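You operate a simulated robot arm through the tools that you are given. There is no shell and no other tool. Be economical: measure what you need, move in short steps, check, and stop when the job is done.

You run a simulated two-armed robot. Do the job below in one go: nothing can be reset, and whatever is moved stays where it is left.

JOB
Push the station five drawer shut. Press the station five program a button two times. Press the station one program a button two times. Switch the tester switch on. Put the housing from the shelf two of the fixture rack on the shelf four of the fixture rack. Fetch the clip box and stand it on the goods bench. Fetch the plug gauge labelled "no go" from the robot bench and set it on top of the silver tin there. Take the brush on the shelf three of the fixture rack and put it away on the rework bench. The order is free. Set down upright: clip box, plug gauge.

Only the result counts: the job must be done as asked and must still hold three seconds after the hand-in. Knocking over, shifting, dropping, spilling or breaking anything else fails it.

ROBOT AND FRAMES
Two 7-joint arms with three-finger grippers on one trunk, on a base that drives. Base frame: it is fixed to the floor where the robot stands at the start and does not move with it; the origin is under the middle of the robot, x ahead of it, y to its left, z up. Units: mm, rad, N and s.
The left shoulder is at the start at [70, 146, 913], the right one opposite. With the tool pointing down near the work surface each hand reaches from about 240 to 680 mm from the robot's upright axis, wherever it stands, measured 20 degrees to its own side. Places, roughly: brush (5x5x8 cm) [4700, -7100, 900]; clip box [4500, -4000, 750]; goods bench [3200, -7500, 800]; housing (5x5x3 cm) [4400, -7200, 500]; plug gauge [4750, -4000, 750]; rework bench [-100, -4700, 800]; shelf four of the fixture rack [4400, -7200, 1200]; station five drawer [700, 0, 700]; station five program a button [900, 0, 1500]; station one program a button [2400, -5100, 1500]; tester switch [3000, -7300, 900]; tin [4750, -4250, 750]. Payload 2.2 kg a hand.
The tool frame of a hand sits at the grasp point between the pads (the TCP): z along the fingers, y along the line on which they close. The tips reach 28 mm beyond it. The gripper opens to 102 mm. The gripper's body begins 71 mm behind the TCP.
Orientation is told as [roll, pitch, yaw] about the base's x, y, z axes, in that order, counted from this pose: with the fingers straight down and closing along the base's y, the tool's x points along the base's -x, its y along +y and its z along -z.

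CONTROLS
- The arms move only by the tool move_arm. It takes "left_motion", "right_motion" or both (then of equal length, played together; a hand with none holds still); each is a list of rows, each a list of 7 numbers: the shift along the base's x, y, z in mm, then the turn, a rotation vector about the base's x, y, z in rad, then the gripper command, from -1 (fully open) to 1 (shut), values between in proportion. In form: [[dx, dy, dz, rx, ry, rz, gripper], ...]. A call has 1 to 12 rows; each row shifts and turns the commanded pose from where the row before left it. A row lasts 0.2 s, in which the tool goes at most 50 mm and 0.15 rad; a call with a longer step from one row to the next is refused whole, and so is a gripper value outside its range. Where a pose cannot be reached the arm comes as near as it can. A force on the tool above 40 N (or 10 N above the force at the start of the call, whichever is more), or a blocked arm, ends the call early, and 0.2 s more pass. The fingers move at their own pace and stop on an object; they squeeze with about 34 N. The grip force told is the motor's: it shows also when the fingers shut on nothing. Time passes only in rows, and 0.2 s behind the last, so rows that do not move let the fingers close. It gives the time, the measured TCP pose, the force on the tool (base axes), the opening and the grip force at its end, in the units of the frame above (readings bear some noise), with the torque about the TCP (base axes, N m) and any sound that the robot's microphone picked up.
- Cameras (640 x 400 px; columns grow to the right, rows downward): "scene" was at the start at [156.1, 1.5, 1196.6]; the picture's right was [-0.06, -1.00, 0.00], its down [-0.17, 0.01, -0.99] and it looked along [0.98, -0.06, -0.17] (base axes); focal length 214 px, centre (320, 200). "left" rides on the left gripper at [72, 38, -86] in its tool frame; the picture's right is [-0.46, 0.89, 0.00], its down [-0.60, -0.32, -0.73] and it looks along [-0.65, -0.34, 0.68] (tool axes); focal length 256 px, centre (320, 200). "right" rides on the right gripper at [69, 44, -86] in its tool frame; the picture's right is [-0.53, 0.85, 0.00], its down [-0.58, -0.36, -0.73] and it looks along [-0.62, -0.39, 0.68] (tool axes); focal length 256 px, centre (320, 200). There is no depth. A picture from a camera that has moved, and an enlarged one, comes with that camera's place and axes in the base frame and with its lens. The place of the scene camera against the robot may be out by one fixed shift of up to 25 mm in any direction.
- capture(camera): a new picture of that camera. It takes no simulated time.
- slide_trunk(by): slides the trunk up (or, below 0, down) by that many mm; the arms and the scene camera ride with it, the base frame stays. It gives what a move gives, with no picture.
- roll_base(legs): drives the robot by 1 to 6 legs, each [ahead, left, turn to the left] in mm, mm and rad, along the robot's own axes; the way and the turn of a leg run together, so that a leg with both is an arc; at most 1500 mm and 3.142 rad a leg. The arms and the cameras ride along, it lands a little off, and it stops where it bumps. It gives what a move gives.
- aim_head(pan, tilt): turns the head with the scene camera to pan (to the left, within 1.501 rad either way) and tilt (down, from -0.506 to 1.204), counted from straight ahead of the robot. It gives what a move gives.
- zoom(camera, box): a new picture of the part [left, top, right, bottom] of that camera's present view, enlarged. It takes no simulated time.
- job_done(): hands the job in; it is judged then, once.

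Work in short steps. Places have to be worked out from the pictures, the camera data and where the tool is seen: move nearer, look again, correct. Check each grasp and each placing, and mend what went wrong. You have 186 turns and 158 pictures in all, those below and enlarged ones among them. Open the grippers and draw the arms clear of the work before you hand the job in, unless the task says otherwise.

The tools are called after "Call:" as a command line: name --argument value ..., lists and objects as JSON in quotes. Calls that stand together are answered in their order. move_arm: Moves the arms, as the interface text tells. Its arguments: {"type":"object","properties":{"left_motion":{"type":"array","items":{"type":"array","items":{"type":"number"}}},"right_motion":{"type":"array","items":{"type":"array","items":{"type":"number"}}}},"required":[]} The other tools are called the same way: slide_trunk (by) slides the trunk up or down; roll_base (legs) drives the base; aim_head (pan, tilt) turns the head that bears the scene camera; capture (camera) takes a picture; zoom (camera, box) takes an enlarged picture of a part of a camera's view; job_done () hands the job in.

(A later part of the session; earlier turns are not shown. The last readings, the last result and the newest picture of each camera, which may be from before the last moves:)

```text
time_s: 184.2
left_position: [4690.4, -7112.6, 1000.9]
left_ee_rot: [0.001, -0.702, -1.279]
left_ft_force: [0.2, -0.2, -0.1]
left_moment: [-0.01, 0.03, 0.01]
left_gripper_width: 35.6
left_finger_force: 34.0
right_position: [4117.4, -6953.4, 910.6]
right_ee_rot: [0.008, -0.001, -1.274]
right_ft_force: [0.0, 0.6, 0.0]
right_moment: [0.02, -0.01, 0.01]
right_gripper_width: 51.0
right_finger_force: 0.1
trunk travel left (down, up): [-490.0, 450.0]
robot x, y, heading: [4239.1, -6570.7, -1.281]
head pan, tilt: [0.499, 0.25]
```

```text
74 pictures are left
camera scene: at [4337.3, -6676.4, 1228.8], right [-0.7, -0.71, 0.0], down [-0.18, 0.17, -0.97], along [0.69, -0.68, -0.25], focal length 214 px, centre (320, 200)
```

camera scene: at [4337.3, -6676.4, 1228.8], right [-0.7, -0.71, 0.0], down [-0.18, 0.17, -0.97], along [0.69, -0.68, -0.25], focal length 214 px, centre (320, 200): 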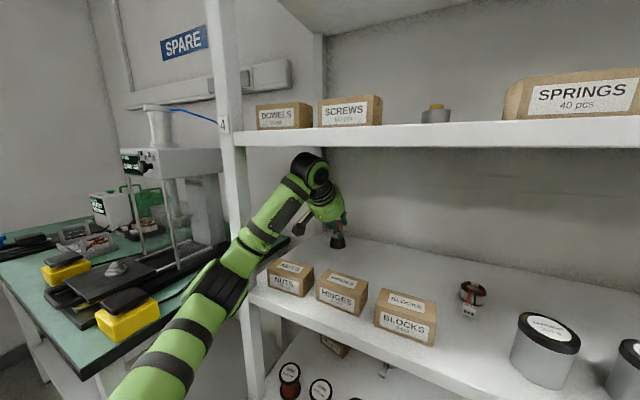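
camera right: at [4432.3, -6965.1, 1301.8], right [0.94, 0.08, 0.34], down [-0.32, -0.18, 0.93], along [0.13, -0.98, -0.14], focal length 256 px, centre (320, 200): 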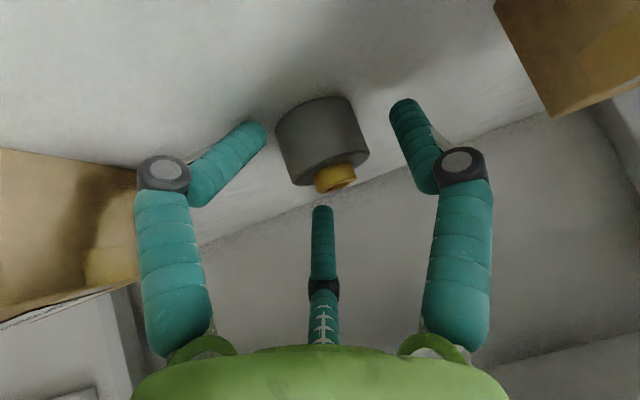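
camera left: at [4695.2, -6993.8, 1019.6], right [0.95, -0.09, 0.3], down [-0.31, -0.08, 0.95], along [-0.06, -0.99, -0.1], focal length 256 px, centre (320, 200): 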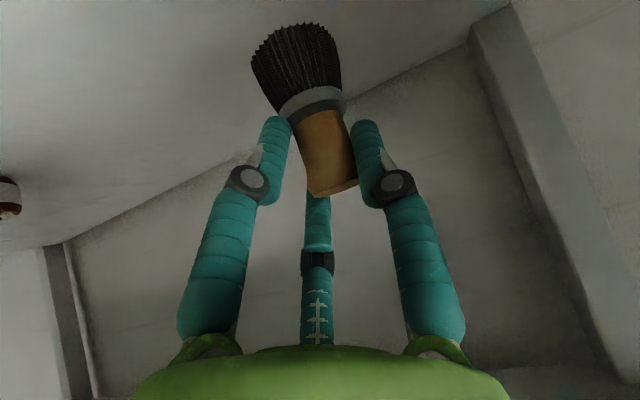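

Wrist is close under shelf 4, so: pull back 40 mm (still behind the boxes), then raise 45 mm, then back the base out.

Call:
move_arm --left_motion '[[-6, 20, 2, 0, 0, 0, 1], [-6, 20, 4, 0, 0, 0, 1], [-2, 7, 15, 0, 0, 0, 1], [-2, 7, 20, 0, 0, 0, 1], [0, 0, 10, 0, 0, 0, 1], [0, 0, 0, 0, 0, 0, 1]]'

Call:
capture --camera "scene"

```text
time_s: 185.8
left_position: [4676.7, -7062.9, 1000.9]
left_ee_rot: [0.02, -0.607, -1.298]
left_ft_force: [-0.1, -0.4, -0.1]
left_moment: [0.06, -0.01, 0.04]
left_gripper_width: 35.3
left_finger_force: 34.1
right_position: [4120.6, -6955.2, 915.9]
right_ee_rot: [0.005, 0.001, -1.274]
right_ft_force: [-0.1, -0.7, -0.5]
right_moment: [0.07, 0.03, 0.03]
right_gripper_width: 50.9
right_finger_force: 0.0
trunk travel left (down, up): [-490.0, 450.0]
robot x, y, heading: [4242.4, -6568.5, -1.278]
head pan, tilt: [0.499, 0.25]
stopped in row 6 (left hand): the arm was blocked; the commanded pose is now the measured one
```

```text
73 pictures are left
camera scene: at [4341.3, -6676.0, 1232.2], right [-0.7, -0.71, 0.0], down [-0.18, 0.17, -0.97], along [0.69, -0.68, -0.25], focal length 214 px, centre (320, 200)
```

scene: 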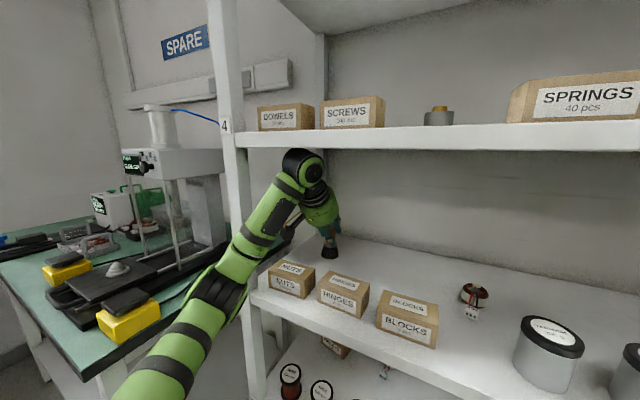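

The wrist caught the underside of shelf 4. I ease down slightly and tilt the tool flatter (which drops the wrist) while drawing back, then rise.

Call:
move_arm --left_motion '[[0, 0, -8, 0, 0, 0, 1], [0, 0, 0, -0.115, -0.034, 0, 1], [0, 0, 0, -0.115, -0.034, 0, 1], [-1, 4, 6, -0.115, -0.034, 0, 1], [-2, 6, 12, -0.115, -0.034, 0, 1], [0, 0, 0, 0, 0, 0, 1]]'

Call:
capture --camera "scene"

Call:
capture --camera "left"

```text
time_s: 187.2
left_position: [4670.2, -7052.4, 1012.6]
left_ee_rot: [0.043, -1.092, -1.317]
left_ft_force: [-0.8, 0.8, -1.1]
left_moment: [-0.01, -0.01, 0.02]
left_gripper_width: 35.2
left_finger_force: 33.8
right_position: [4118.3, -6954.3, 911.0]
right_ee_rot: [0.008, -0.001, -1.275]
right_ft_force: [0.4, -0.4, -0.5]
right_moment: [-0.05, -0.02, -0.01]
right_gripper_width: 50.9
right_finger_force: 0.1
trunk travel left (down, up): [-490.0, 450.0]
robot x, y, heading: [4240.6, -6567.9, -1.278]
head pan, tilt: [0.499, 0.25]
```

```text
72 pictures are left
camera scene: at [4337.1, -6676.0, 1228.9], right [-0.7, -0.71, 0.0], down [-0.18, 0.17, -0.97], along [0.69, -0.68, -0.25], focal length 214 px, centre (320, 200)
```

scene: 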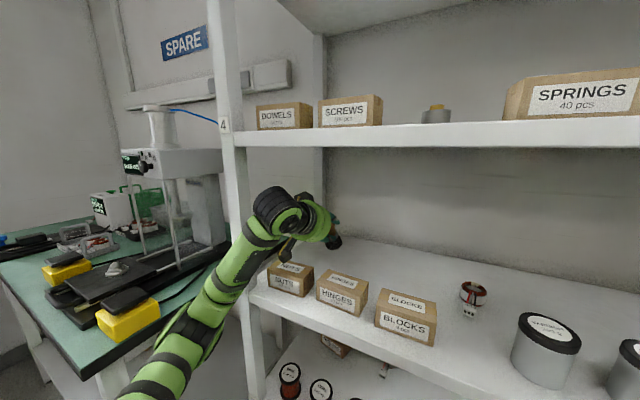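

```text
71 pictures are left
camera left: at [4675.6, -6936.3, 987.6], right [0.9, 0.05, 0.43], down [-0.43, 0.26, 0.87], along [-0.07, -0.96, 0.25], focal length 256 px, centre (320, 200)
```

left: 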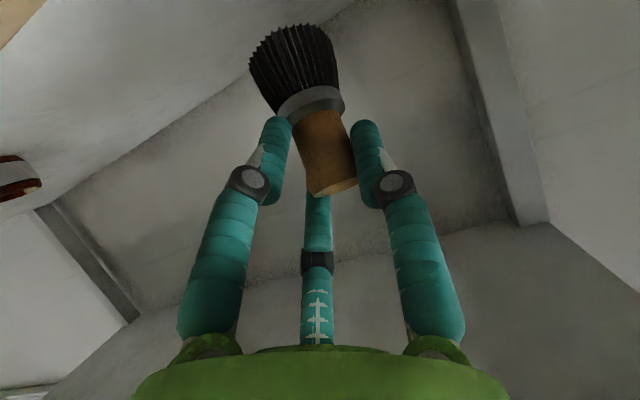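

Now there's room. Raise 30 mm, then back the base out and view.

Call:
move_arm --left_motion '[[0, 0, 15, 0, 0, 0, 1], [0, 0, 15, 0, 0, 0, 1], [0, 0, 0, 0, 0, 0, 1]]'

Call:
roll_base --legs '[[-330, 0, 0]]'

Call:
aim_head --pan 0.3 --tilt 0.5

Call:
capture --camera "scene"

```text
time_s: 188.0
left_position: [4669.8, -7052.8, 1041.5]
left_ee_rot: [0.041, -1.09, -1.319]
left_ft_force: [-0.2, -0.4, 0.1]
left_moment: [-0.01, 0.01, -0.01]
left_gripper_width: 34.9
left_finger_force: 33.8
right_position: [4118.5, -6953.2, 911.2]
right_ee_rot: [0.007, -0.003, -1.274]
right_ft_force: [0.1, 0.2, 0.0]
right_moment: [-0.02, -0.04, -0.02]
right_gripper_width: 50.9
right_finger_force: 0.2
trunk travel left (down, up): [-490.0, 450.0]
robot x, y, heading: [4244.7, -6572.0, -1.284]
head pan, tilt: [0.499, 0.25]
```

```text
time_s: 190.2
left_position: [4575.9, -6736.5, 1042.0]
left_ee_rot: [0.044, -1.093, -1.315]
left_ft_force: [-1.0, -0.3, 0.0]
left_moment: [0.02, 0.03, -0.01]
left_gripper_width: 34.9
left_finger_force: 34.0
right_position: [4024.0, -6640.9, 911.6]
right_ee_rot: [0.009, -0.003, -1.271]
right_ft_force: [-0.1, -0.5, 0.3]
right_moment: [0.0, -0.05, -0.02]
right_gripper_width: 51.0
right_finger_force: 0.0
trunk travel left (down, up): [-490.0, 450.0]
robot x, y, heading: [4147.8, -6252.3, -1.273]
head pan, tilt: [0.499, 0.25]
```

```text
time_s: 190.9
left_position: [4577.6, -6736.6, 1042.0]
left_ee_rot: [0.043, -1.09, -1.314]
left_ft_force: [-0.2, -0.2, -1.0]
left_moment: [0.06, 0.02, 0.01]
left_gripper_width: 34.8
left_finger_force: 33.8
right_position: [4025.5, -6640.5, 910.9]
right_ee_rot: [0.01, -0.002, -1.271]
right_ft_force: [-0.7, -0.1, 0.1]
right_moment: [-0.04, -0.04, 0.02]
right_gripper_width: 50.9
right_finger_force: 0.0
trunk travel left (down, up): [-490.0, 450.0]
robot x, y, heading: [4147.3, -6255.9, -1.271]
head pan, tilt: [0.3, 0.499]
```

```text
70 pictures are left
camera scene: at [4226.9, -6371.0, 1205.8], right [-0.83, -0.56, 0.0], down [-0.27, 0.4, -0.88], along [0.49, -0.73, -0.48], focal length 214 px, centre (320, 200)
```

scene: 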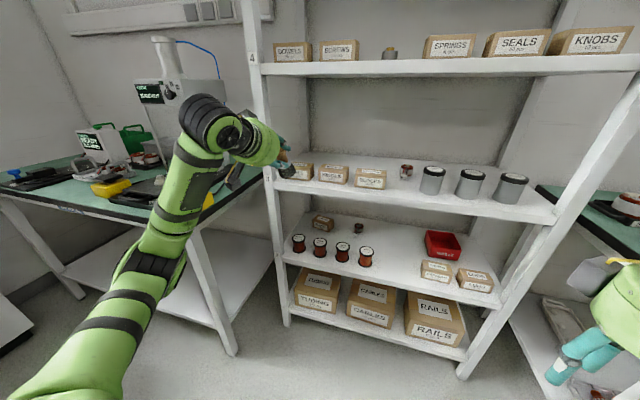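

Brush held, shelf undisturbed. Tuck the left hand back (tool down) for driving.

Call:
move_arm --left_motion '[[-9, 30, 5, 0.13, 0.036, 0, 1], [-9, 30, 5, 0.13, 0.036, 0, 1], [-9, 30, 5, 0.13, 0.036, 0, 1], [-9, 30, 5, 0.13, 0.036, 0, 1], [-9, 30, 5, 0.13, 0.036, 0, 1], [-9, 30, 5, 0.13, 0.036, 0, 1], [-9, 30, 5, 0.13, 0.036, 0, 1], [-9, 25, 5, 0.13, 0.036, 0, 1], [0, 0, 0, 0, 0, 0, 1]]'

Call:
aim_head --pan 1.45 --tilt 0.3

Call:
capture --camera "scene"

```text
time_s: 192.9
left_position: [4504.8, -6501.7, 1081.6]
left_ee_rot: [0.031, -0.011, -1.305]
left_ft_force: [-0.1, -0.2, -0.3]
left_moment: [-0.01, 0.02, -0.01]
left_gripper_width: 34.9
left_finger_force: 33.5
right_position: [4024.6, -6640.3, 910.0]
right_ee_rot: [0.01, -0.001, -1.269]
right_ft_force: [-0.3, -0.5, -0.2]
right_moment: [0.0, 0.01, -0.01]
right_gripper_width: 50.7
right_finger_force: 0.1
trunk travel left (down, up): [-490.0, 450.0]
robot x, y, heading: [4146.3, -6259.2, -1.276]
head pan, tilt: [0.3, 0.499]
```

```text
time_s: 194.3
left_position: [4504.2, -6501.9, 1081.9]
left_ee_rot: [0.033, -0.01, -1.306]
left_ft_force: [0.5, -0.5, -0.1]
left_moment: [-0.02, 0.02, 0.01]
left_gripper_width: 34.8
left_finger_force: 33.3
right_position: [4024.9, -6640.9, 910.8]
right_ee_rot: [0.008, -0.001, -1.269]
right_ft_force: [0.2, -0.7, 0.0]
right_moment: [-0.01, 0.01, -0.01]
right_gripper_width: 51.0
right_finger_force: 0.1
trunk travel left (down, up): [-490.0, 450.0]
robot x, y, heading: [4147.0, -6253.0, -1.279]
head pan, tilt: [1.45, 0.3]
```

```text
69 pictures are left
camera scene: at [4267.7, -6279.4, 1224.1], right [0.17, -0.98, 0.0], down [-0.29, -0.05, -0.96], along [0.94, 0.17, -0.3], focal length 214 px, centre (320, 200)
```

scene: 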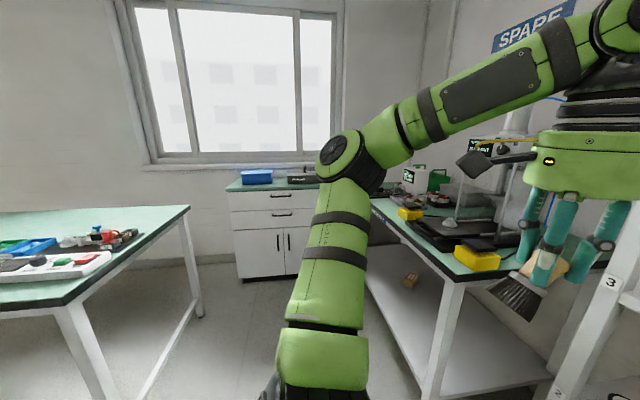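

A bench end is visible at (4650,-5445); the robot bench should run north from there. I back away into the open floor and turn to look north-east.

Call:
roll_base --legs '[[-596, -234, 0], [0, 0, 2.3]]'

Call:
slide_trunk --by 200

Call:
aim_head --pan 0.0 --tilt 0.3

Call:
capture --camera "scene"

Call:
aim_head --pan 0.8 --tilt 0.3

Call:
capture --camera "scene"

```text
time_s: 203.3
left_position: [3693.3, -5317.3, 1082.1]
left_ee_rot: [0.032, -0.012, 0.997]
left_ft_force: [0.3, -0.2, -0.1]
left_moment: [-0.01, -0.04, 0.02]
left_gripper_width: 34.7
left_finger_force: 34.0
right_position: [4117.2, -5581.5, 911.4]
right_ee_rot: [0.009, -0.002, 1.034]
right_ft_force: [1.1, 0.6, -0.3]
right_moment: [0.03, 0.02, 0.01]
right_gripper_width: 50.9
right_finger_force: 0.0
trunk travel left (down, up): [-490.0, 450.0]
robot x, y, heading: [3746.4, -5747.8, 1.028]
head pan, tilt: [1.45, 0.3]
```

```text
time_s: 205.5
left_position: [3693.6, -5317.2, 1281.6]
left_ee_rot: [0.033, -0.012, 0.996]
left_ft_force: [0.2, -0.5, -0.6]
left_moment: [0.01, -0.02, 0.0]
left_gripper_width: 34.1
left_finger_force: 33.7
right_position: [4118.1, -5581.8, 1111.5]
right_ee_rot: [0.009, -0.002, 1.031]
right_ft_force: [-0.6, -0.3, -0.8]
right_moment: [0.03, -0.01, -0.01]
right_gripper_width: 51.1
right_finger_force: 0.1
trunk travel left (down, up): [-690.0, 250.0]
robot x, y, heading: [3747.7, -5753.6, 1.028]
head pan, tilt: [1.45, 0.3]
```

```text
time_s: 207.1
left_position: [3694.5, -5317.1, 1282.4]
left_ee_rot: [0.033, -0.012, 0.997]
left_ft_force: [0.7, -0.2, -0.4]
left_moment: [0.03, 0.03, -0.02]
left_gripper_width: 34.1
left_finger_force: 34.2
right_position: [4118.3, -5582.3, 1111.4]
right_ee_rot: [0.009, -0.002, 1.033]
right_ft_force: [0.0, -0.2, 0.0]
right_moment: [-0.01, -0.01, 0.0]
right_gripper_width: 51.4
right_finger_force: 0.1
trunk travel left (down, up): [-690.0, 250.0]
robot x, y, heading: [3748.5, -5748.6, 1.028]
head pan, tilt: [0.0, 0.3]
```

```text
68 pictures are left
camera scene: at [3836.3, -5618.2, 1424.2], right [0.86, -0.52, 0.0], down [-0.15, -0.25, -0.96], along [0.49, 0.82, -0.3], focal length 214 px, centre (320, 200)
```

scene: 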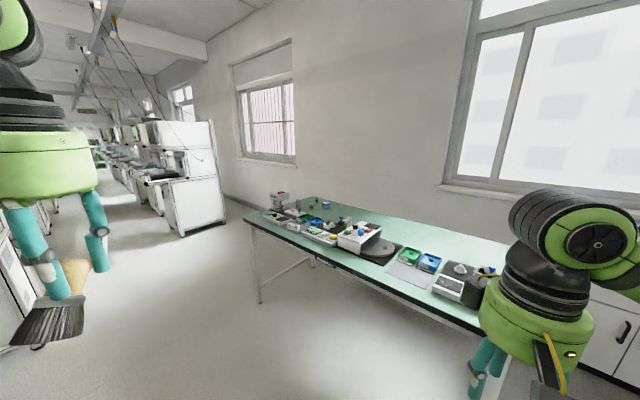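

```text
time_s: 208.2
left_position: [3693.6, -5317.4, 1282.3]
left_ee_rot: [0.033, -0.009, 0.996]
left_ft_force: [0.3, -0.7, -0.8]
left_moment: [-0.02, -0.01, 0.01]
left_gripper_width: 34.1
left_finger_force: 33.7
right_position: [4117.9, -5582.5, 1111.5]
right_ee_rot: [0.009, -0.001, 1.033]
right_ft_force: [0.3, -0.2, 0.0]
right_moment: [0.0, -0.01, 0.01]
right_gripper_width: 50.8
right_finger_force: 0.1
trunk travel left (down, up): [-690.0, 250.0]
robot x, y, heading: [3753.5, -5750.3, 1.03]
head pan, tilt: [0.799, 0.3]
```

```text
67 pictures are left
camera scene: at [3764.5, -5607.9, 1424.2], right [0.97, 0.25, 0.0], down [0.07, -0.29, -0.96], along [-0.24, 0.92, -0.3], focal length 214 px, centre (320, 200)
```

scene: 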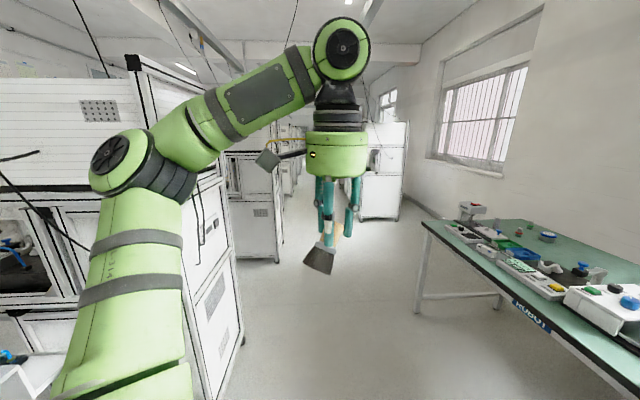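

The bench (sign ROBOT) has its west edge from (4650,-5445) to (4211,-3787). I drive to a viewing spot west of the items and face it (heading ≈0.26).

Call:
roll_base --legs '[[1196, 733, 0], [0, 0, -0.77]]'

Call:
aim_head --pan 0.0 --tilt 0.5

Call:
capture --camera "scene"

```text
time_s: 217.2
left_position: [3995.3, -4006.8, 1281.8]
left_ee_rot: [0.033, -0.012, 0.228]
left_ft_force: [-0.2, 0.2, -0.2]
left_moment: [-0.04, -0.01, -0.02]
left_gripper_width: 34.2
left_finger_force: 34.1
right_position: [4115.4, -4492.0, 1110.7]
right_ee_rot: [0.007, -0.003, 0.266]
right_ft_force: [0.6, 0.0, -1.6]
right_moment: [0.02, -0.01, -0.02]
right_gripper_width: 51.0
right_finger_force: 0.1
trunk travel left (down, up): [-690.0, 250.0]
robot x, y, heading: [3736.1, -4356.2, 0.261]
head pan, tilt: [0.799, 0.3]
```

```text
time_s: 218.3
left_position: [3995.9, -4007.0, 1280.7]
left_ee_rot: [0.034, -0.011, 0.228]
left_ft_force: [0.0, 0.2, 0.1]
left_moment: [-0.03, -0.04, 0.03]
left_gripper_width: 34.1
left_finger_force: 34.1
right_position: [4116.6, -4492.2, 1110.0]
right_ee_rot: [0.009, -0.002, 0.263]
right_ft_force: [1.1, 0.2, 0.4]
right_moment: [-0.02, 0.03, 0.02]
right_gripper_width: 51.1
right_finger_force: 0.0
trunk travel left (down, up): [-690.0, 250.0]
robot x, y, heading: [3740.7, -4356.5, 0.261]
head pan, tilt: [0.0, 0.499]
```

```text
66 pictures are left
camera scene: at [3885.1, -4311.0, 1405.8], right [0.26, -0.97, 0.0], down [-0.46, -0.12, -0.88], along [0.85, 0.23, -0.48], focal length 214 px, centre (320, 200)
```

scene: 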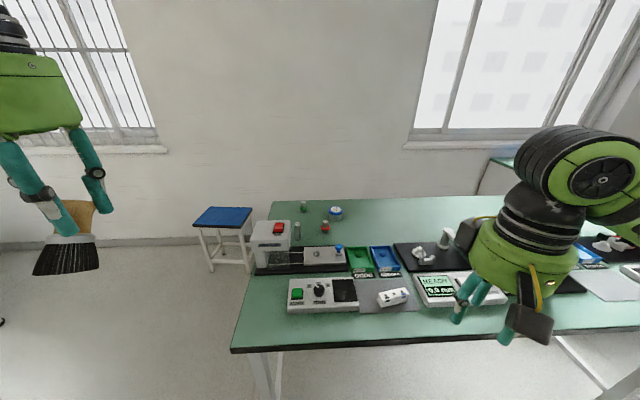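

I zoom in on the gauges, tin and clip box.

Call:
zoom --camera "scene" --box '[235, 190, 435, 315]'

Call:
zoom --camera "scene" --box '[280, 195, 360, 245]'

```text
3.20 times, centred on (335, 252) of scene
camera zoom: at [3885.1, -4311.0, 1405.8], right [0.26, -0.97, 0.0], down [-0.46, -0.12, -0.88], along [0.85, 0.23, -0.48], focal length 686 px, centre (272, 32)
```

zoom: 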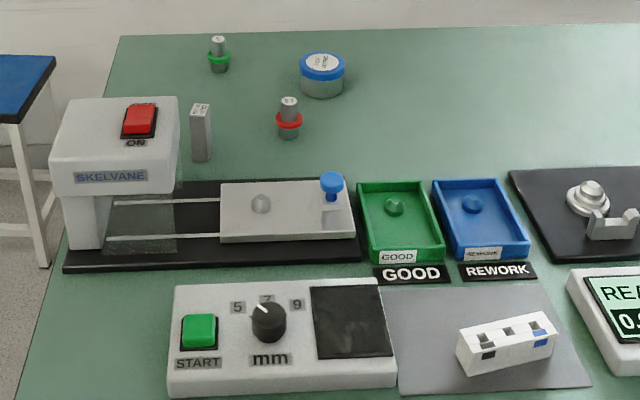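

```text
8.00 times, centred on (320, 220) of scene
camera zoom: at [3885.1, -4311.0, 1405.8], right [0.26, -0.97, 0.0], down [-0.46, -0.12, -0.88], along [0.85, 0.23, -0.48], focal length 1716 px, centre (320, 40)
```

zoom: 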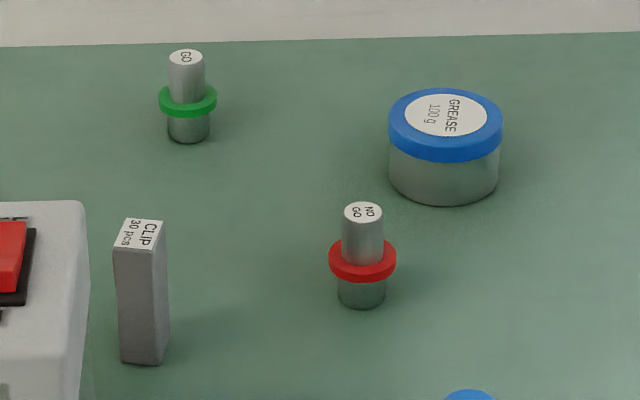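

NO GO is the red-ringed gauge (≈4718,-4112); clip box ≈ (4624,-4002); tin ≈ (4841,-4139). From the west the tin is too deep (~630 mm), so I go round to the bench's north end, where everything is within ~360 mm of the edge.

Call:
roll_base --legs '[[-31, 680, 0], [1085, 50, 0], [0, 0, -1.525]]'

Call:
aim_head --pan 0.0 --tilt 0.6

Call:
capture --camera "scene"

```text
time_s: 230.9
left_position: [4917.2, -3610.0, 1281.8]
left_ee_rot: [0.033, -0.009, -1.286]
left_ft_force: [-0.5, -0.6, -0.9]
left_moment: [-0.01, 0.03, 0.01]
left_gripper_width: 34.4
left_finger_force: 33.9
right_position: [4439.2, -3757.0, 1111.4]
right_ee_rot: [0.009, -0.001, -1.254]
right_ft_force: [0.3, -0.9, -1.0]
right_moment: [0.0, -0.03, -0.01]
right_gripper_width: 51.2
right_finger_force: 0.0
trunk travel left (down, up): [-690.0, 250.0]
robot x, y, heading: [4553.6, -3372.5, -1.255]
head pan, tilt: [0.0, 0.499]
```

```text
time_s: 231.6
left_position: [4916.9, -3610.4, 1280.9]
left_ee_rot: [0.033, -0.01, -1.291]
left_ft_force: [-0.5, 0.7, -1.0]
left_moment: [0.02, 0.01, -0.04]
left_gripper_width: 33.9
left_finger_force: 33.1
right_position: [4439.3, -3757.1, 1110.5]
right_ee_rot: [0.009, -0.001, -1.253]
right_ft_force: [0.6, 0.5, -0.3]
right_moment: [0.0, -0.01, 0.01]
right_gripper_width: 51.1
right_finger_force: 0.2
trunk travel left (down, up): [-690.0, 250.0]
robot x, y, heading: [4555.8, -3368.1, -1.252]
head pan, tilt: [0.0, 0.6]
```

```text
63 pictures are left
camera scene: at [4611.8, -3494.2, 1396.7], right [-0.95, -0.31, 0.0], down [-0.17, 0.54, -0.83], along [0.26, -0.78, -0.56], focal length 214 px, centre (320, 200)
```

scene: 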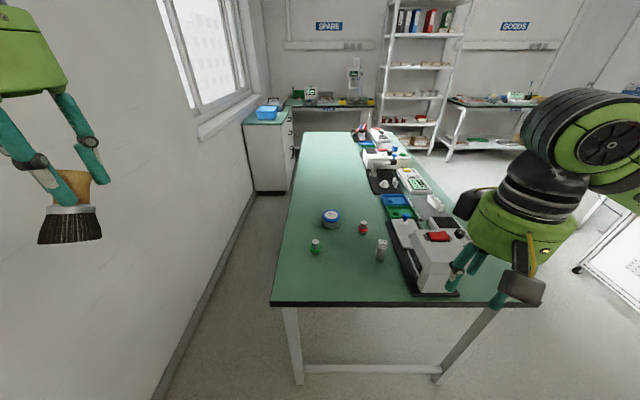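

Re-triangulating gives a bench top near z≈805 and: tin ≈ (4765,-4140), NO GO ≈ (4643,-4134), clip ≈ (4563,-4018). I drive 140 mm nearer, lower the trunk a bit and look again.

Call:
roll_base --legs '[[140, 0, 0]]'

Call:
slide_trunk --by -130

Call:
aim_head --pan -0.1 --tilt 0.75

Call:
capture --camera "scene"

Call:
capture --camera "right"

```text
time_s: 232.9
left_position: [4959.0, -3740.8, 1283.3]
left_ee_rot: [0.033, -0.014, -1.286]
left_ft_force: [-0.3, 0.5, -0.1]
left_moment: [-0.02, -0.02, -0.01]
left_gripper_width: 33.9
left_finger_force: 33.9
right_position: [4483.5, -3888.8, 1112.3]
right_ee_rot: [0.009, -0.005, -1.251]
right_ft_force: [-1.1, -0.1, 0.4]
right_moment: [-0.02, 0.02, -0.01]
right_gripper_width: 50.9
right_finger_force: 0.0
trunk travel left (down, up): [-690.0, 250.0]
robot x, y, heading: [4603.0, -3500.4, -1.26]
head pan, tilt: [0.0, 0.6]
```

```text
time_s: 234.5
left_position: [4961.3, -3743.7, 1151.9]
left_ee_rot: [0.034, -0.012, -1.288]
left_ft_force: [0.5, -0.2, -1.0]
left_moment: [0.02, -0.03, 0.03]
left_gripper_width: 34.3
left_finger_force: 33.9
right_position: [4482.6, -3890.4, 981.5]
right_ee_rot: [0.007, 0.0, -1.25]
right_ft_force: [0.2, -0.2, 0.2]
right_moment: [0.0, -0.04, 0.02]
right_gripper_width: 50.9
right_finger_force: 0.0
trunk travel left (down, up): [-560.0, 380.0]
robot x, y, heading: [4600.1, -3505.0, -1.252]
head pan, tilt: [0.0, 0.6]
```

```text
time_s: 235.2
left_position: [4960.7, -3743.0, 1152.9]
left_ee_rot: [0.033, -0.012, -1.288]
left_ft_force: [-0.2, -0.8, -1.3]
left_moment: [-0.04, 0.01, -0.01]
left_gripper_width: 34.1
left_finger_force: 34.1
right_position: [4482.8, -3890.2, 980.5]
right_ee_rot: [0.009, -0.002, -1.252]
right_ft_force: [0.5, -0.3, 0.7]
right_moment: [0.01, 0.02, -0.03]
right_gripper_width: 51.1
right_finger_force: 0.1
trunk travel left (down, up): [-560.0, 380.0]
robot x, y, heading: [4603.6, -3503.2, -1.258]
head pan, tilt: [-0.099, 0.75]
```

```text
62 pictures are left
camera scene: at [4645.6, -3624.3, 1253.8], right [-0.98, -0.21, 0.0], down [-0.15, 0.67, -0.73], along [0.16, -0.71, -0.68], focal length 214 px, centre (320, 200)
```

scene: 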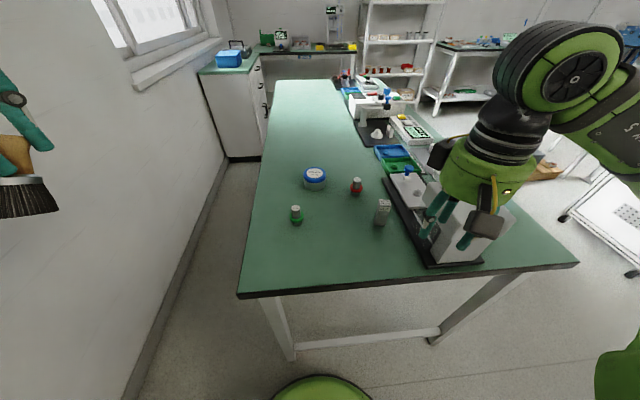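

```text
61 pictures are left
camera right: at [4502.3, -3812.0, 1068.2], right [0.97, -0.24, 0.01], down [-0.17, -0.66, 0.73], along [-0.17, -0.71, -0.68], focal length 256 px, centre (320, 200)
```

right: 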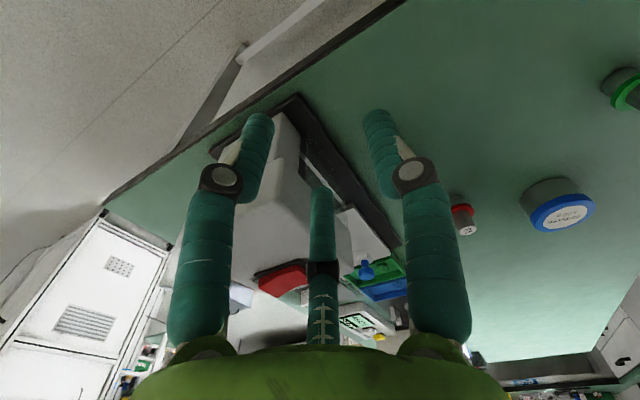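

The right hand is above the machine; I raise it first, then move over the NO GO gauge at ≈ (4640,-4132).

Call:
move_arm --right_motion '[[0, 0, 40, 0, 0, 0, 0], [0, 0, 20, 0, 0, 0, 0], [22, -35, 0, 0, 0, 0, -0.1], [22, -35, 0, 0, 0, 0, -0.1], [22, -35, 0, 0, 0, 0, -0.1], [22, -35, 0, 0, 0, 0, -0.1], [22, -35, 0, 0, 0, 0, -0.1], [22, -35, 0, 0, 0, 0, -0.1], [22, -32, 0, 0, 0, 0, -0.1], [0, 0, -40, 0, 0, 0, -0.1], [0, 0, -40, 0, 0, 0, -0.1], [0, 0, 0, 0, 0, 0, -0.1]]'

Call:
capture --camera "right"

Call:
zoom --camera "scene" --box '[270, 120, 430, 240]'

```text
time_s: 237.8
left_position: [4961.1, -3742.6, 1151.2]
left_ee_rot: [0.034, -0.01, -1.288]
left_ft_force: [0.4, 0.5, -0.9]
left_moment: [-0.02, 0.0, 0.01]
left_gripper_width: 33.8
left_finger_force: 34.1
right_position: [4631.6, -4122.7, 962.0]
right_ee_rot: [0.01, -0.003, -1.251]
right_ft_force: [-0.9, 0.1, 0.1]
right_moment: [0.01, -0.01, 0.03]
right_gripper_width: 55.9
right_finger_force: 0.1
right hand out of reach, approached as far as the arm can: row 9
trunk travel left (down, up): [-560.0, 380.0]
robot x, y, heading: [4599.1, -3504.0, -1.257]
head pan, tilt: [-0.099, 0.75]
```

```text
60 pictures are left
camera right: at [4650.3, -4045.1, 1048.2], right [0.97, -0.24, 0.01], down [-0.17, -0.66, 0.73], along [-0.17, -0.71, -0.68], focal length 256 px, centre (320, 200)
```

right: 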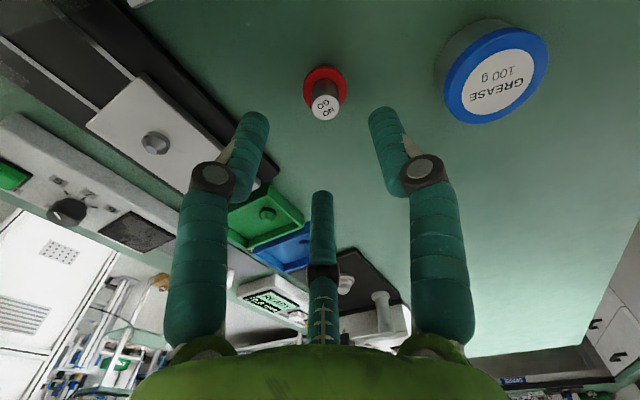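

```text
3.33 times, centred on (350, 180) of scene
camera zoom: at [4645.6, -3623.5, 1253.9], right [-0.98, -0.21, 0.0], down [-0.15, 0.67, -0.73], along [0.16, -0.71, -0.68], focal length 715 px, centre (220, 267)
```

zoom: 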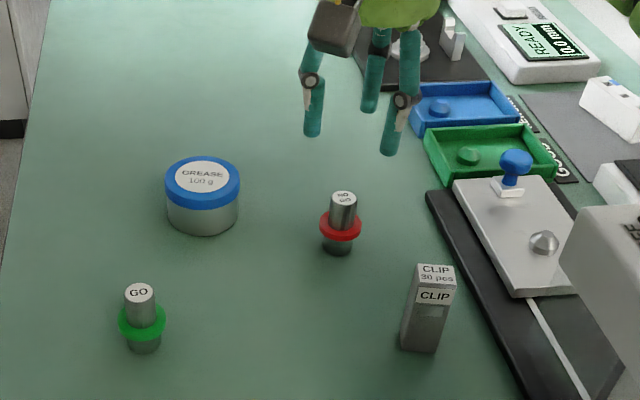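

Reach is at its limit; the base front only extends ~250 mm, so I can roll 60 mm nearer. Then re-centre the hand over the gauge at ≈ (4634,-4134).

Call:
roll_base --legs '[[60, 0, 0]]'

Call:
move_arm --right_motion '[[-5, 20, 0, 0, 0, 0, -0.1], [-5, 20, 0, 0, 0, 0, -0.1], [-5, 12, 0, 0, 0, 0, -0.1], [0, 0, -20, 0, 0, 0, -0.1], [0, 0, 0, 0, 0, 0, -0.1]]'

Call:
capture --camera "right"

```text
time_s: 238.8
left_position: [4978.1, -3798.5, 1152.7]
left_ee_rot: [0.033, -0.013, -1.288]
left_ft_force: [-0.3, 0.3, -0.2]
left_moment: [-0.01, 0.0, 0.0]
left_gripper_width: 33.7
left_finger_force: 33.7
right_position: [4649.6, -4180.5, 962.3]
right_ee_rot: [0.008, -0.002, -1.251]
right_ft_force: [1.3, 0.9, 0.8]
right_moment: [-0.01, -0.01, 0.01]
right_gripper_width: 56.2
right_finger_force: 0.0
trunk travel left (down, up): [-560.0, 380.0]
robot x, y, heading: [4613.1, -3559.3, -1.258]
head pan, tilt: [-0.099, 0.75]
```

```text
time_s: 240.0
left_position: [4979.5, -3799.4, 1151.4]
left_ee_rot: [0.034, -0.011, -1.289]
left_ft_force: [0.7, 0.0, 0.3]
left_moment: [-0.04, 0.03, -0.04]
left_gripper_width: 33.9
left_finger_force: 33.7
right_position: [4634.5, -4128.2, 941.1]
right_ee_rot: [0.011, -0.003, -1.251]
right_ft_force: [0.6, 0.3, -0.1]
right_moment: [0.06, 0.01, 0.01]
right_gripper_width: 56.0
right_finger_force: 0.1
trunk travel left (down, up): [-560.0, 380.0]
robot x, y, heading: [4619.1, -3558.8, -1.258]
head pan, tilt: [-0.099, 0.75]
```

```text
58 pictures are left
camera right: at [4653.6, -4050.1, 1027.5], right [0.97, -0.24, 0.01], down [-0.17, -0.66, 0.73], along [-0.17, -0.71, -0.68], focal length 256 px, centre (320, 200)
```

right: 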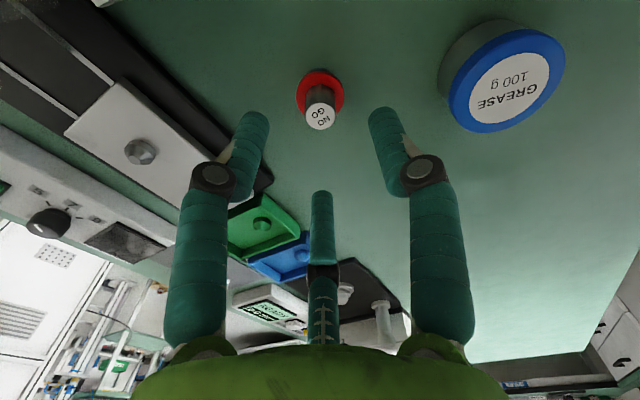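

Small correction of 6 mm forward, then descend to grip the shank above the red ring.

Call:
move_arm --right_motion '[[-1, -6, -20, 0, 0, 0, -0.1], [0, 0, -20, 0, 0, 0, -0.1], [0, 0, -15, 0, 0, 0, -0.1], [0, 0, -10, 0, 0, 0, -0.1], [0, 0, 0, 0, 0, 0, -0.1]]'

Call:
capture --camera "right"

Call:
zoom --camera "scene" --box '[270, 120, 430, 240]'

```text
time_s: 241.2
left_position: [4978.3, -3799.2, 1153.0]
left_ee_rot: [0.032, -0.013, -1.287]
left_ft_force: [-0.6, -0.1, -0.4]
left_moment: [-0.01, -0.02, 0.01]
left_gripper_width: 33.7
left_finger_force: 33.8
right_position: [4633.0, -4135.5, 876.0]
right_ee_rot: [0.009, 0.0, -1.25]
right_ft_force: [-0.7, 0.5, 0.6]
right_moment: [0.01, 0.03, 0.01]
right_gripper_width: 56.2
right_finger_force: 0.0
trunk travel left (down, up): [-560.0, 380.0]
robot x, y, heading: [4619.0, -3560.8, -1.26]
head pan, tilt: [-0.099, 0.75]
```

```text
57 pictures are left
camera right: at [4652.8, -4056.5, 962.9], right [0.97, -0.24, 0.01], down [-0.17, -0.66, 0.73], along [-0.17, -0.71, -0.68], focal length 256 px, centre (320, 200)
```

right: 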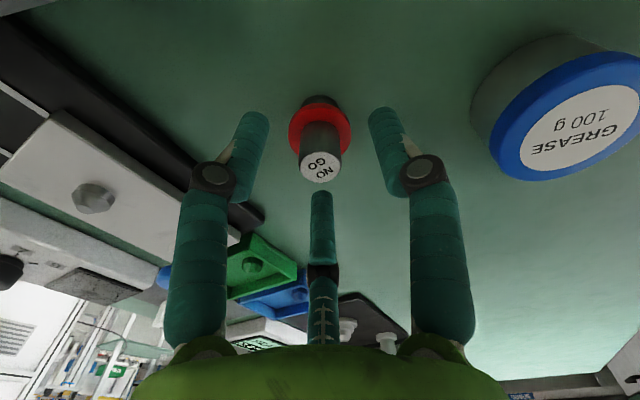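

```text
3.33 times, centred on (350, 180) of scene
camera zoom: at [4664.1, -3680.7, 1253.8], right [-0.98, -0.21, 0.0], down [-0.15, 0.67, -0.73], along [0.16, -0.71, -0.68], focal length 715 px, centre (220, 267)
```

zoom: 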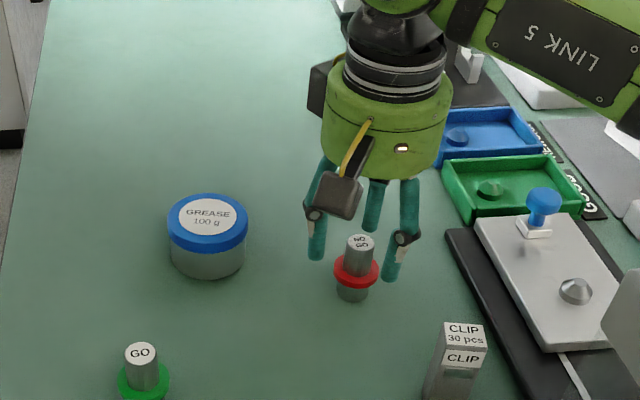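

Aligned; back 3 mm, lower 4 mm and close gently on the shank.

Call:
move_arm --right_motion '[[-1, 3, -4, 0, 0, 0, -0.1], [0, 0, 0, 0, 0, 0, 0.3], [0, 0, 0, 0, 0, 0, 0.7], [0, 0, 0, 0, 0, 0, 1], [0, 0, 0, 0, 0, 0, 1]]'

Call:
capture --camera "right"

Call:
zoom --camera "scene" --box '[270, 120, 430, 240]'

```text
time_s: 242.4
left_position: [4978.9, -3800.2, 1152.9]
left_ee_rot: [0.033, -0.013, -1.288]
left_ft_force: [0.4, -0.4, 0.4]
left_moment: [0.01, -0.01, -0.01]
left_gripper_width: 33.9
left_finger_force: 34.0
right_position: [4632.1, -4132.1, 872.7]
right_ee_rot: [0.008, -0.002, -1.251]
right_ft_force: [0.4, -1.6, 3.7]
right_moment: [-0.1, -0.06, 0.02]
right_gripper_width: 22.4
right_finger_force: 33.6
trunk travel left (down, up): [-560.0, 380.0]
robot x, y, heading: [4617.9, -3560.6, -1.257]
head pan, tilt: [-0.099, 0.75]
```

```text
55 pictures are left
camera right: at [4651.9, -4053.5, 959.4], right [0.97, -0.24, 0.01], down [-0.17, -0.66, 0.73], along [-0.17, -0.71, -0.68], focal length 256 px, centre (320, 200)
```

right: 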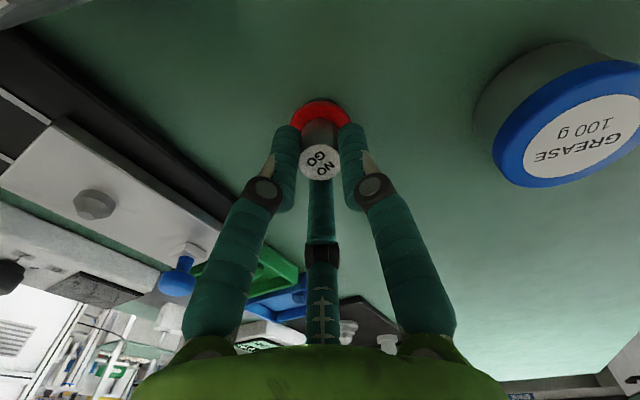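

```text
3.33 times, centred on (350, 180) of scene
camera zoom: at [4664.2, -3680.7, 1253.8], right [-0.98, -0.21, 0.0], down [-0.15, 0.67, -0.73], along [0.16, -0.71, -0.68], focal length 715 px, centre (220, 267)
```

zoom: 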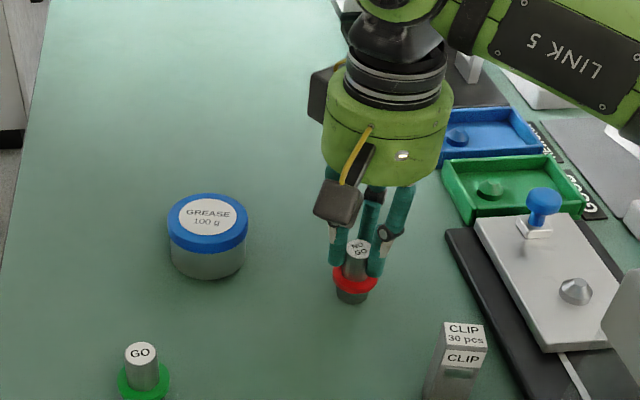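

Gauge gripped at 22 mm. Lift 95 mm and move over the tin at ≈ (4762,-4147).

Call:
move_arm --right_motion '[[0, 0, 15, 0, 0, 0, 1], [0, 0, 40, 0, 0, 0, 1], [0, 0, 40, 0, 0, 0, 1], [33, -4, 0, 0, 0, 0, 1], [33, -4, 0, 0, 0, 0, 1], [33, -4, 0, 0, 0, 0, 1], [31, -3, 0, 0, 0, 0, 1], [0, 0, 0, 0, 0, 0, 1]]'

Call:
capture --camera "right"

Call:
zoom --camera "scene" --box '[240, 110, 400, 230]'

```text
time_s: 244.2
left_position: [4977.2, -3800.1, 1153.8]
left_ee_rot: [0.037, -0.014, -1.291]
left_ft_force: [-0.6, 0.1, -0.2]
left_moment: [-0.01, -0.06, 0.01]
left_gripper_width: 33.9
left_finger_force: 33.7
right_position: [4761.3, -4147.9, 966.3]
right_ee_rot: [0.012, -0.004, -1.252]
right_ft_force: [-0.4, -0.3, -2.7]
right_moment: [0.02, 0.0, 0.01]
right_gripper_width: 22.4
right_finger_force: 34.4
trunk travel left (down, up): [-560.0, 380.0]
robot x, y, heading: [4621.2, -3556.8, -1.262]
head pan, tilt: [-0.099, 0.75]
```

```text
53 pictures are left
camera right: at [4780.9, -4069.6, 1053.7], right [0.97, -0.24, 0.01], down [-0.17, -0.66, 0.73], along [-0.17, -0.71, -0.68], focal length 256 px, centre (320, 200)
```

right: 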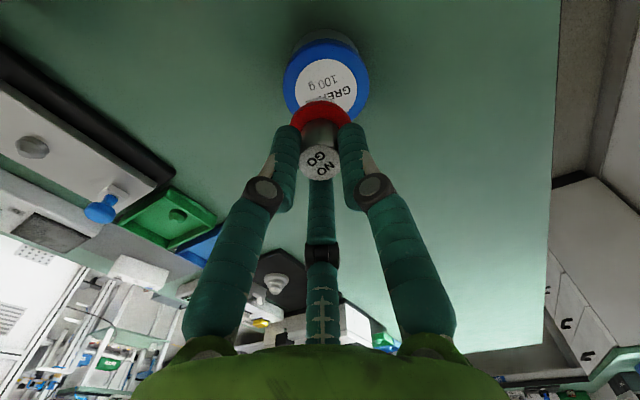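

```text
3.33 times, centred on (320, 170) of scene
camera zoom: at [4662.4, -3681.6, 1253.8], right [-0.98, -0.21, 0.0], down [-0.14, 0.67, -0.73], along [0.16, -0.71, -0.68], focal length 715 px, centre (320, 300)
```

zoom: 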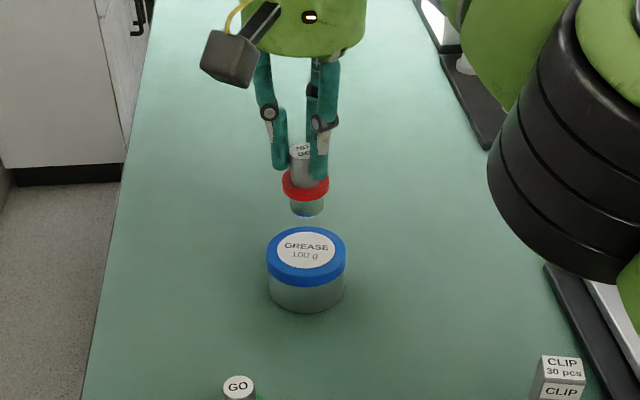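

Nearly centred: shift 4 mm and lower toward the lid in small steps.

Call:
move_arm --right_motion '[[4, -2, -15, 0, 0, 0, 1], [0, 0, -12, 0, 0, 0, 1], [0, 0, -6, 0, 0, 0, 1], [0, 0, 0, 0, 0, 0, 1]]'

Call:
capture --camera "right"

Call:
zoom --camera "scene" --box '[280, 130, 360, 190]'

```text
time_s: 245.2
left_position: [4979.0, -3799.8, 1151.3]
left_ee_rot: [0.033, -0.013, -1.289]
left_ft_force: [0.4, 0.4, -0.3]
left_moment: [-0.01, -0.02, 0.01]
left_gripper_width: 33.7
left_finger_force: 33.7
right_position: [4767.3, -4148.8, 933.9]
right_ee_rot: [0.008, -0.003, -1.252]
right_ft_force: [0.0, 1.2, -2.0]
right_moment: [-0.01, -0.01, -0.01]
right_gripper_width: 22.5
right_finger_force: 34.2
trunk travel left (down, up): [-560.0, 380.0]
robot x, y, heading: [4617.0, -3558.2, -1.257]
head pan, tilt: [-0.099, 0.75]
```

```text
51 pictures are left
camera right: at [4786.3, -4070.7, 1020.7], right [0.97, -0.24, 0.01], down [-0.17, -0.66, 0.73], along [-0.17, -0.71, -0.68], focal length 256 px, centre (320, 200)
```

right: 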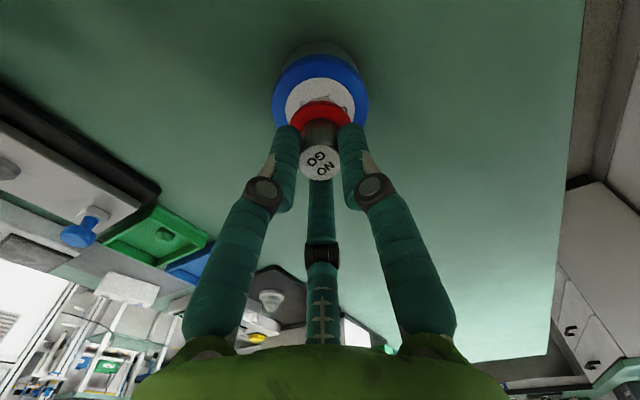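

```text
6.67 times, centred on (320, 160) of scene
camera zoom: at [4664.1, -3681.1, 1253.8], right [-0.98, -0.21, 0.0], down [-0.15, 0.67, -0.73], along [0.16, -0.71, -0.68], focal length 1430 px, centre (320, 467)
```

zoom: 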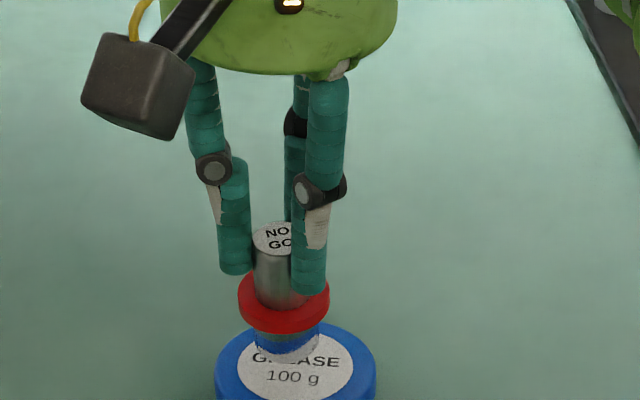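

Just above the lid and centred. Lower in 3 mm steps until contact.

Call:
move_arm --right_motion '[[0, 0, -4, 0, 0, 0, 1], [0, 0, -3, 0, 0, 0, 1], [0, 0, -3, 0, 0, 0, 1], [0, 0, 0, 0, 0, 0, 1]]'

Call:
zoom --camera "scene" --box '[280, 140, 360, 200]'

```text
time_s: 246.2
left_position: [4979.6, -3798.9, 1151.3]
left_ee_rot: [0.034, -0.01, -1.289]
left_ft_force: [-0.1, 0.0, -1.1]
left_moment: [-0.01, 0.0, 0.01]
left_gripper_width: 33.8
left_finger_force: 34.8
right_position: [4766.2, -4147.9, 924.4]
right_ee_rot: [0.007, -0.003, -1.253]
right_ft_force: [0.5, 0.3, -1.5]
right_moment: [-0.01, -0.03, 0.01]
right_gripper_width: 22.4
right_finger_force: 33.8
trunk travel left (down, up): [-560.0, 380.0]
robot x, y, heading: [4616.3, -3559.2, -1.256]
head pan, tilt: [-0.099, 0.75]
```

```text
6.67 times, centred on (320, 170) of scene
camera zoom: at [4664.2, -3681.1, 1253.8], right [-0.98, -0.21, 0.0], down [-0.15, 0.67, -0.73], along [0.16, -0.71, -0.68], focal length 1430 px, centre (320, 400)
```

zoom: 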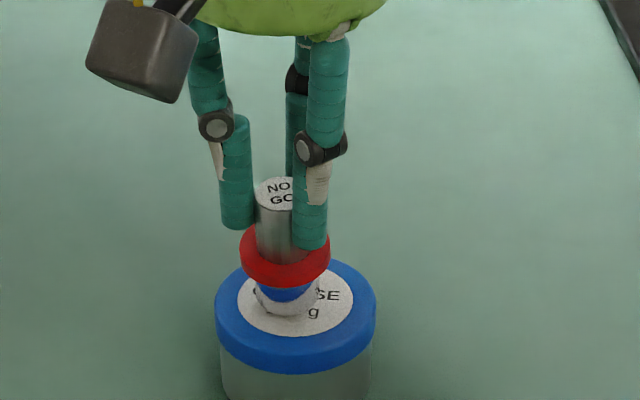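

Still slightly above. Continue in 2 mm steps.

Call:
move_arm --right_motion '[[0, 0, -2, 0, 0, 0, 1], [0, 0, -2, 0, 0, 0, 1], [0, 0, -2, 0, 0, 0, 1], [0, 0, 0, 0, 0, 0, 1]]'

```text
time_s: 247.2
left_position: [4978.7, -3799.3, 1152.3]
left_ee_rot: [0.033, -0.013, -1.287]
left_ft_force: [0.4, -0.9, -0.9]
left_moment: [0.0, 0.03, 0.0]
left_gripper_width: 34.0
left_finger_force: 33.5
right_position: [4767.7, -4148.7, 919.2]
right_ee_rot: [0.009, -0.003, -1.252]
right_ft_force: [-0.2, -1.3, 1.1]
right_moment: [-0.07, -0.02, 0.0]
right_gripper_width: 22.3
right_finger_force: 33.8
trunk travel left (down, up): [-560.0, 380.0]
robot x, y, heading: [4618.0, -3554.2, -1.257]
head pan, tilt: [-0.099, 0.75]
```

Contact has begun (force turned +1 N). One more mm, then open slowly.

Call:
move_arm --right_motion '[[0, 0, -1.5, 0, 0, 0, 1], [0, 0, 0, 0, 0, 0, 0.5], [0, 0, 0, 0, 0, 0, 0.3], [0, 0, 0, 0, 0, 0, 0.1], [0, 0, 0, 0, 0, 0, -0.05], [0, 0, 0, 0, 0, 0, -0.05]]'

Call:
zoom --camera "scene" --box '[280, 140, 360, 200]'

```text
time_s: 248.6
left_position: [4980.0, -3800.0, 1152.1]
left_ee_rot: [0.032, -0.013, -1.288]
left_ft_force: [0.0, -0.4, -0.6]
left_moment: [-0.02, -0.01, -0.02]
left_gripper_width: 33.9
left_finger_force: 34.3
right_position: [4765.7, -4148.4, 916.3]
right_ee_rot: [0.009, -0.004, -1.251]
right_ft_force: [-0.3, 0.2, -0.2]
right_moment: [0.01, 0.02, 0.01]
right_gripper_width: 53.5
right_finger_force: 0.1
trunk travel left (down, up): [-560.0, 380.0]
robot x, y, heading: [4618.7, -3560.7, -1.255]
head pan, tilt: [-0.099, 0.75]
```

```text
6.67 times, centred on (320, 170) of scene
camera zoom: at [4664.1, -3680.9, 1253.8], right [-0.98, -0.21, 0.0], down [-0.15, 0.67, -0.73], along [0.16, -0.71, -0.68], focal length 1430 px, centre (320, 400)
```

zoom: 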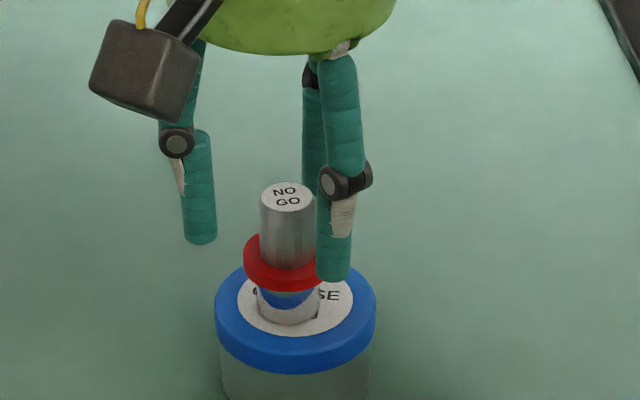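

The gauge stands centred on the tin. Lift clear and move above the clip box at ≈ (4563,-4018).

Call:
move_arm --right_motion '[[0, 0, 30, 0, 0, 0, -0.05], [0, 0, 45, 0, 0, 0, -0.05], [0, 0, 45, 0, 0, 0, -0.2], [-40, 20, 0, 0, 0, 0, -0.2], [-40, 20, 0, 0, 0, 0, -0.2], [-40, 20, 0, 0, 0, 0, -0.2], [-40, 20, 0, 0, 0, 0, -0.2], [-40, 25, 0, 0, 0, 0, -0.2], [0, 0, 0, 0, 0, 0, -0.2]]'

Call:
capture --camera "right"

Call:
zoom --camera "scene" --box '[260, 110, 440, 240]'

```text
time_s: 250.6
left_position: [4984.8, -3798.0, 1151.3]
left_ee_rot: [0.026, -0.01, -1.288]
left_ft_force: [1.9, -0.4, 0.1]
left_moment: [-0.05, 0.14, 0.01]
left_gripper_width: 33.5
left_finger_force: 33.9
right_position: [4648.1, -4123.6, 1074.9]
right_ee_rot: [0.004, -0.003, -1.249]
right_ft_force: [1.7, 0.0, 0.9]
right_moment: [-0.02, 0.11, 0.01]
right_gripper_width: 61.3
right_finger_force: 0.1
right hand out of reach, approached as far as the arm can: row 2, 3, 4, 5, 6, 7
trunk travel left (down, up): [-560.0, 380.0]
robot x, y, heading: [4618.8, -3559.8, -1.253]
head pan, tilt: [-0.099, 0.75]
```

```text
47 pictures are left
camera right: at [4668.0, -4044.9, 1161.3], right [0.97, -0.24, 0.0], down [-0.17, -0.66, 0.73], along [-0.17, -0.71, -0.68], focal length 256 px, centre (320, 200)
```

right: 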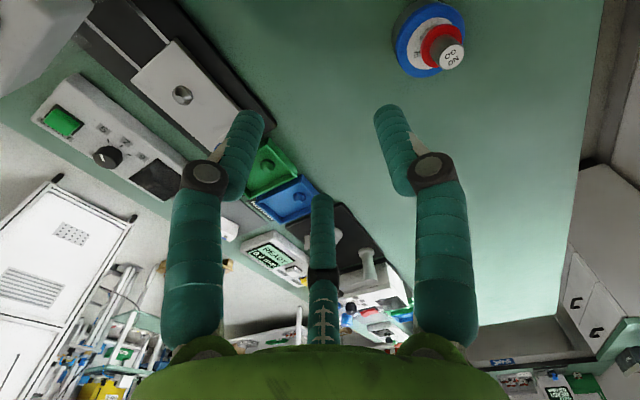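

```text
3.08 times, centred on (350, 175) of scene
camera zoom: at [4670.6, -3679.4, 1253.7], right [-0.98, -0.21, 0.01], down [-0.15, 0.67, -0.73], along [0.15, -0.72, -0.68], focal length 660 px, centre (228, 277)
```

zoom: 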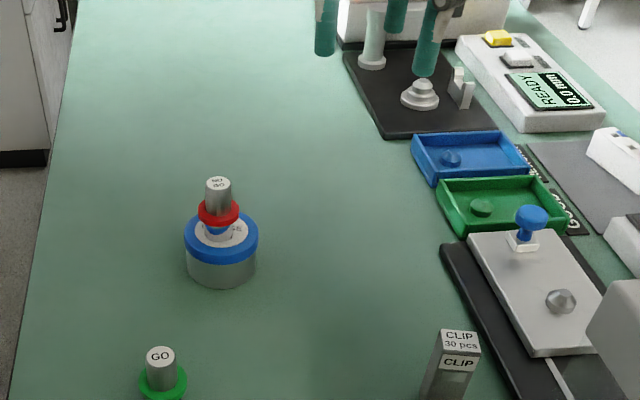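

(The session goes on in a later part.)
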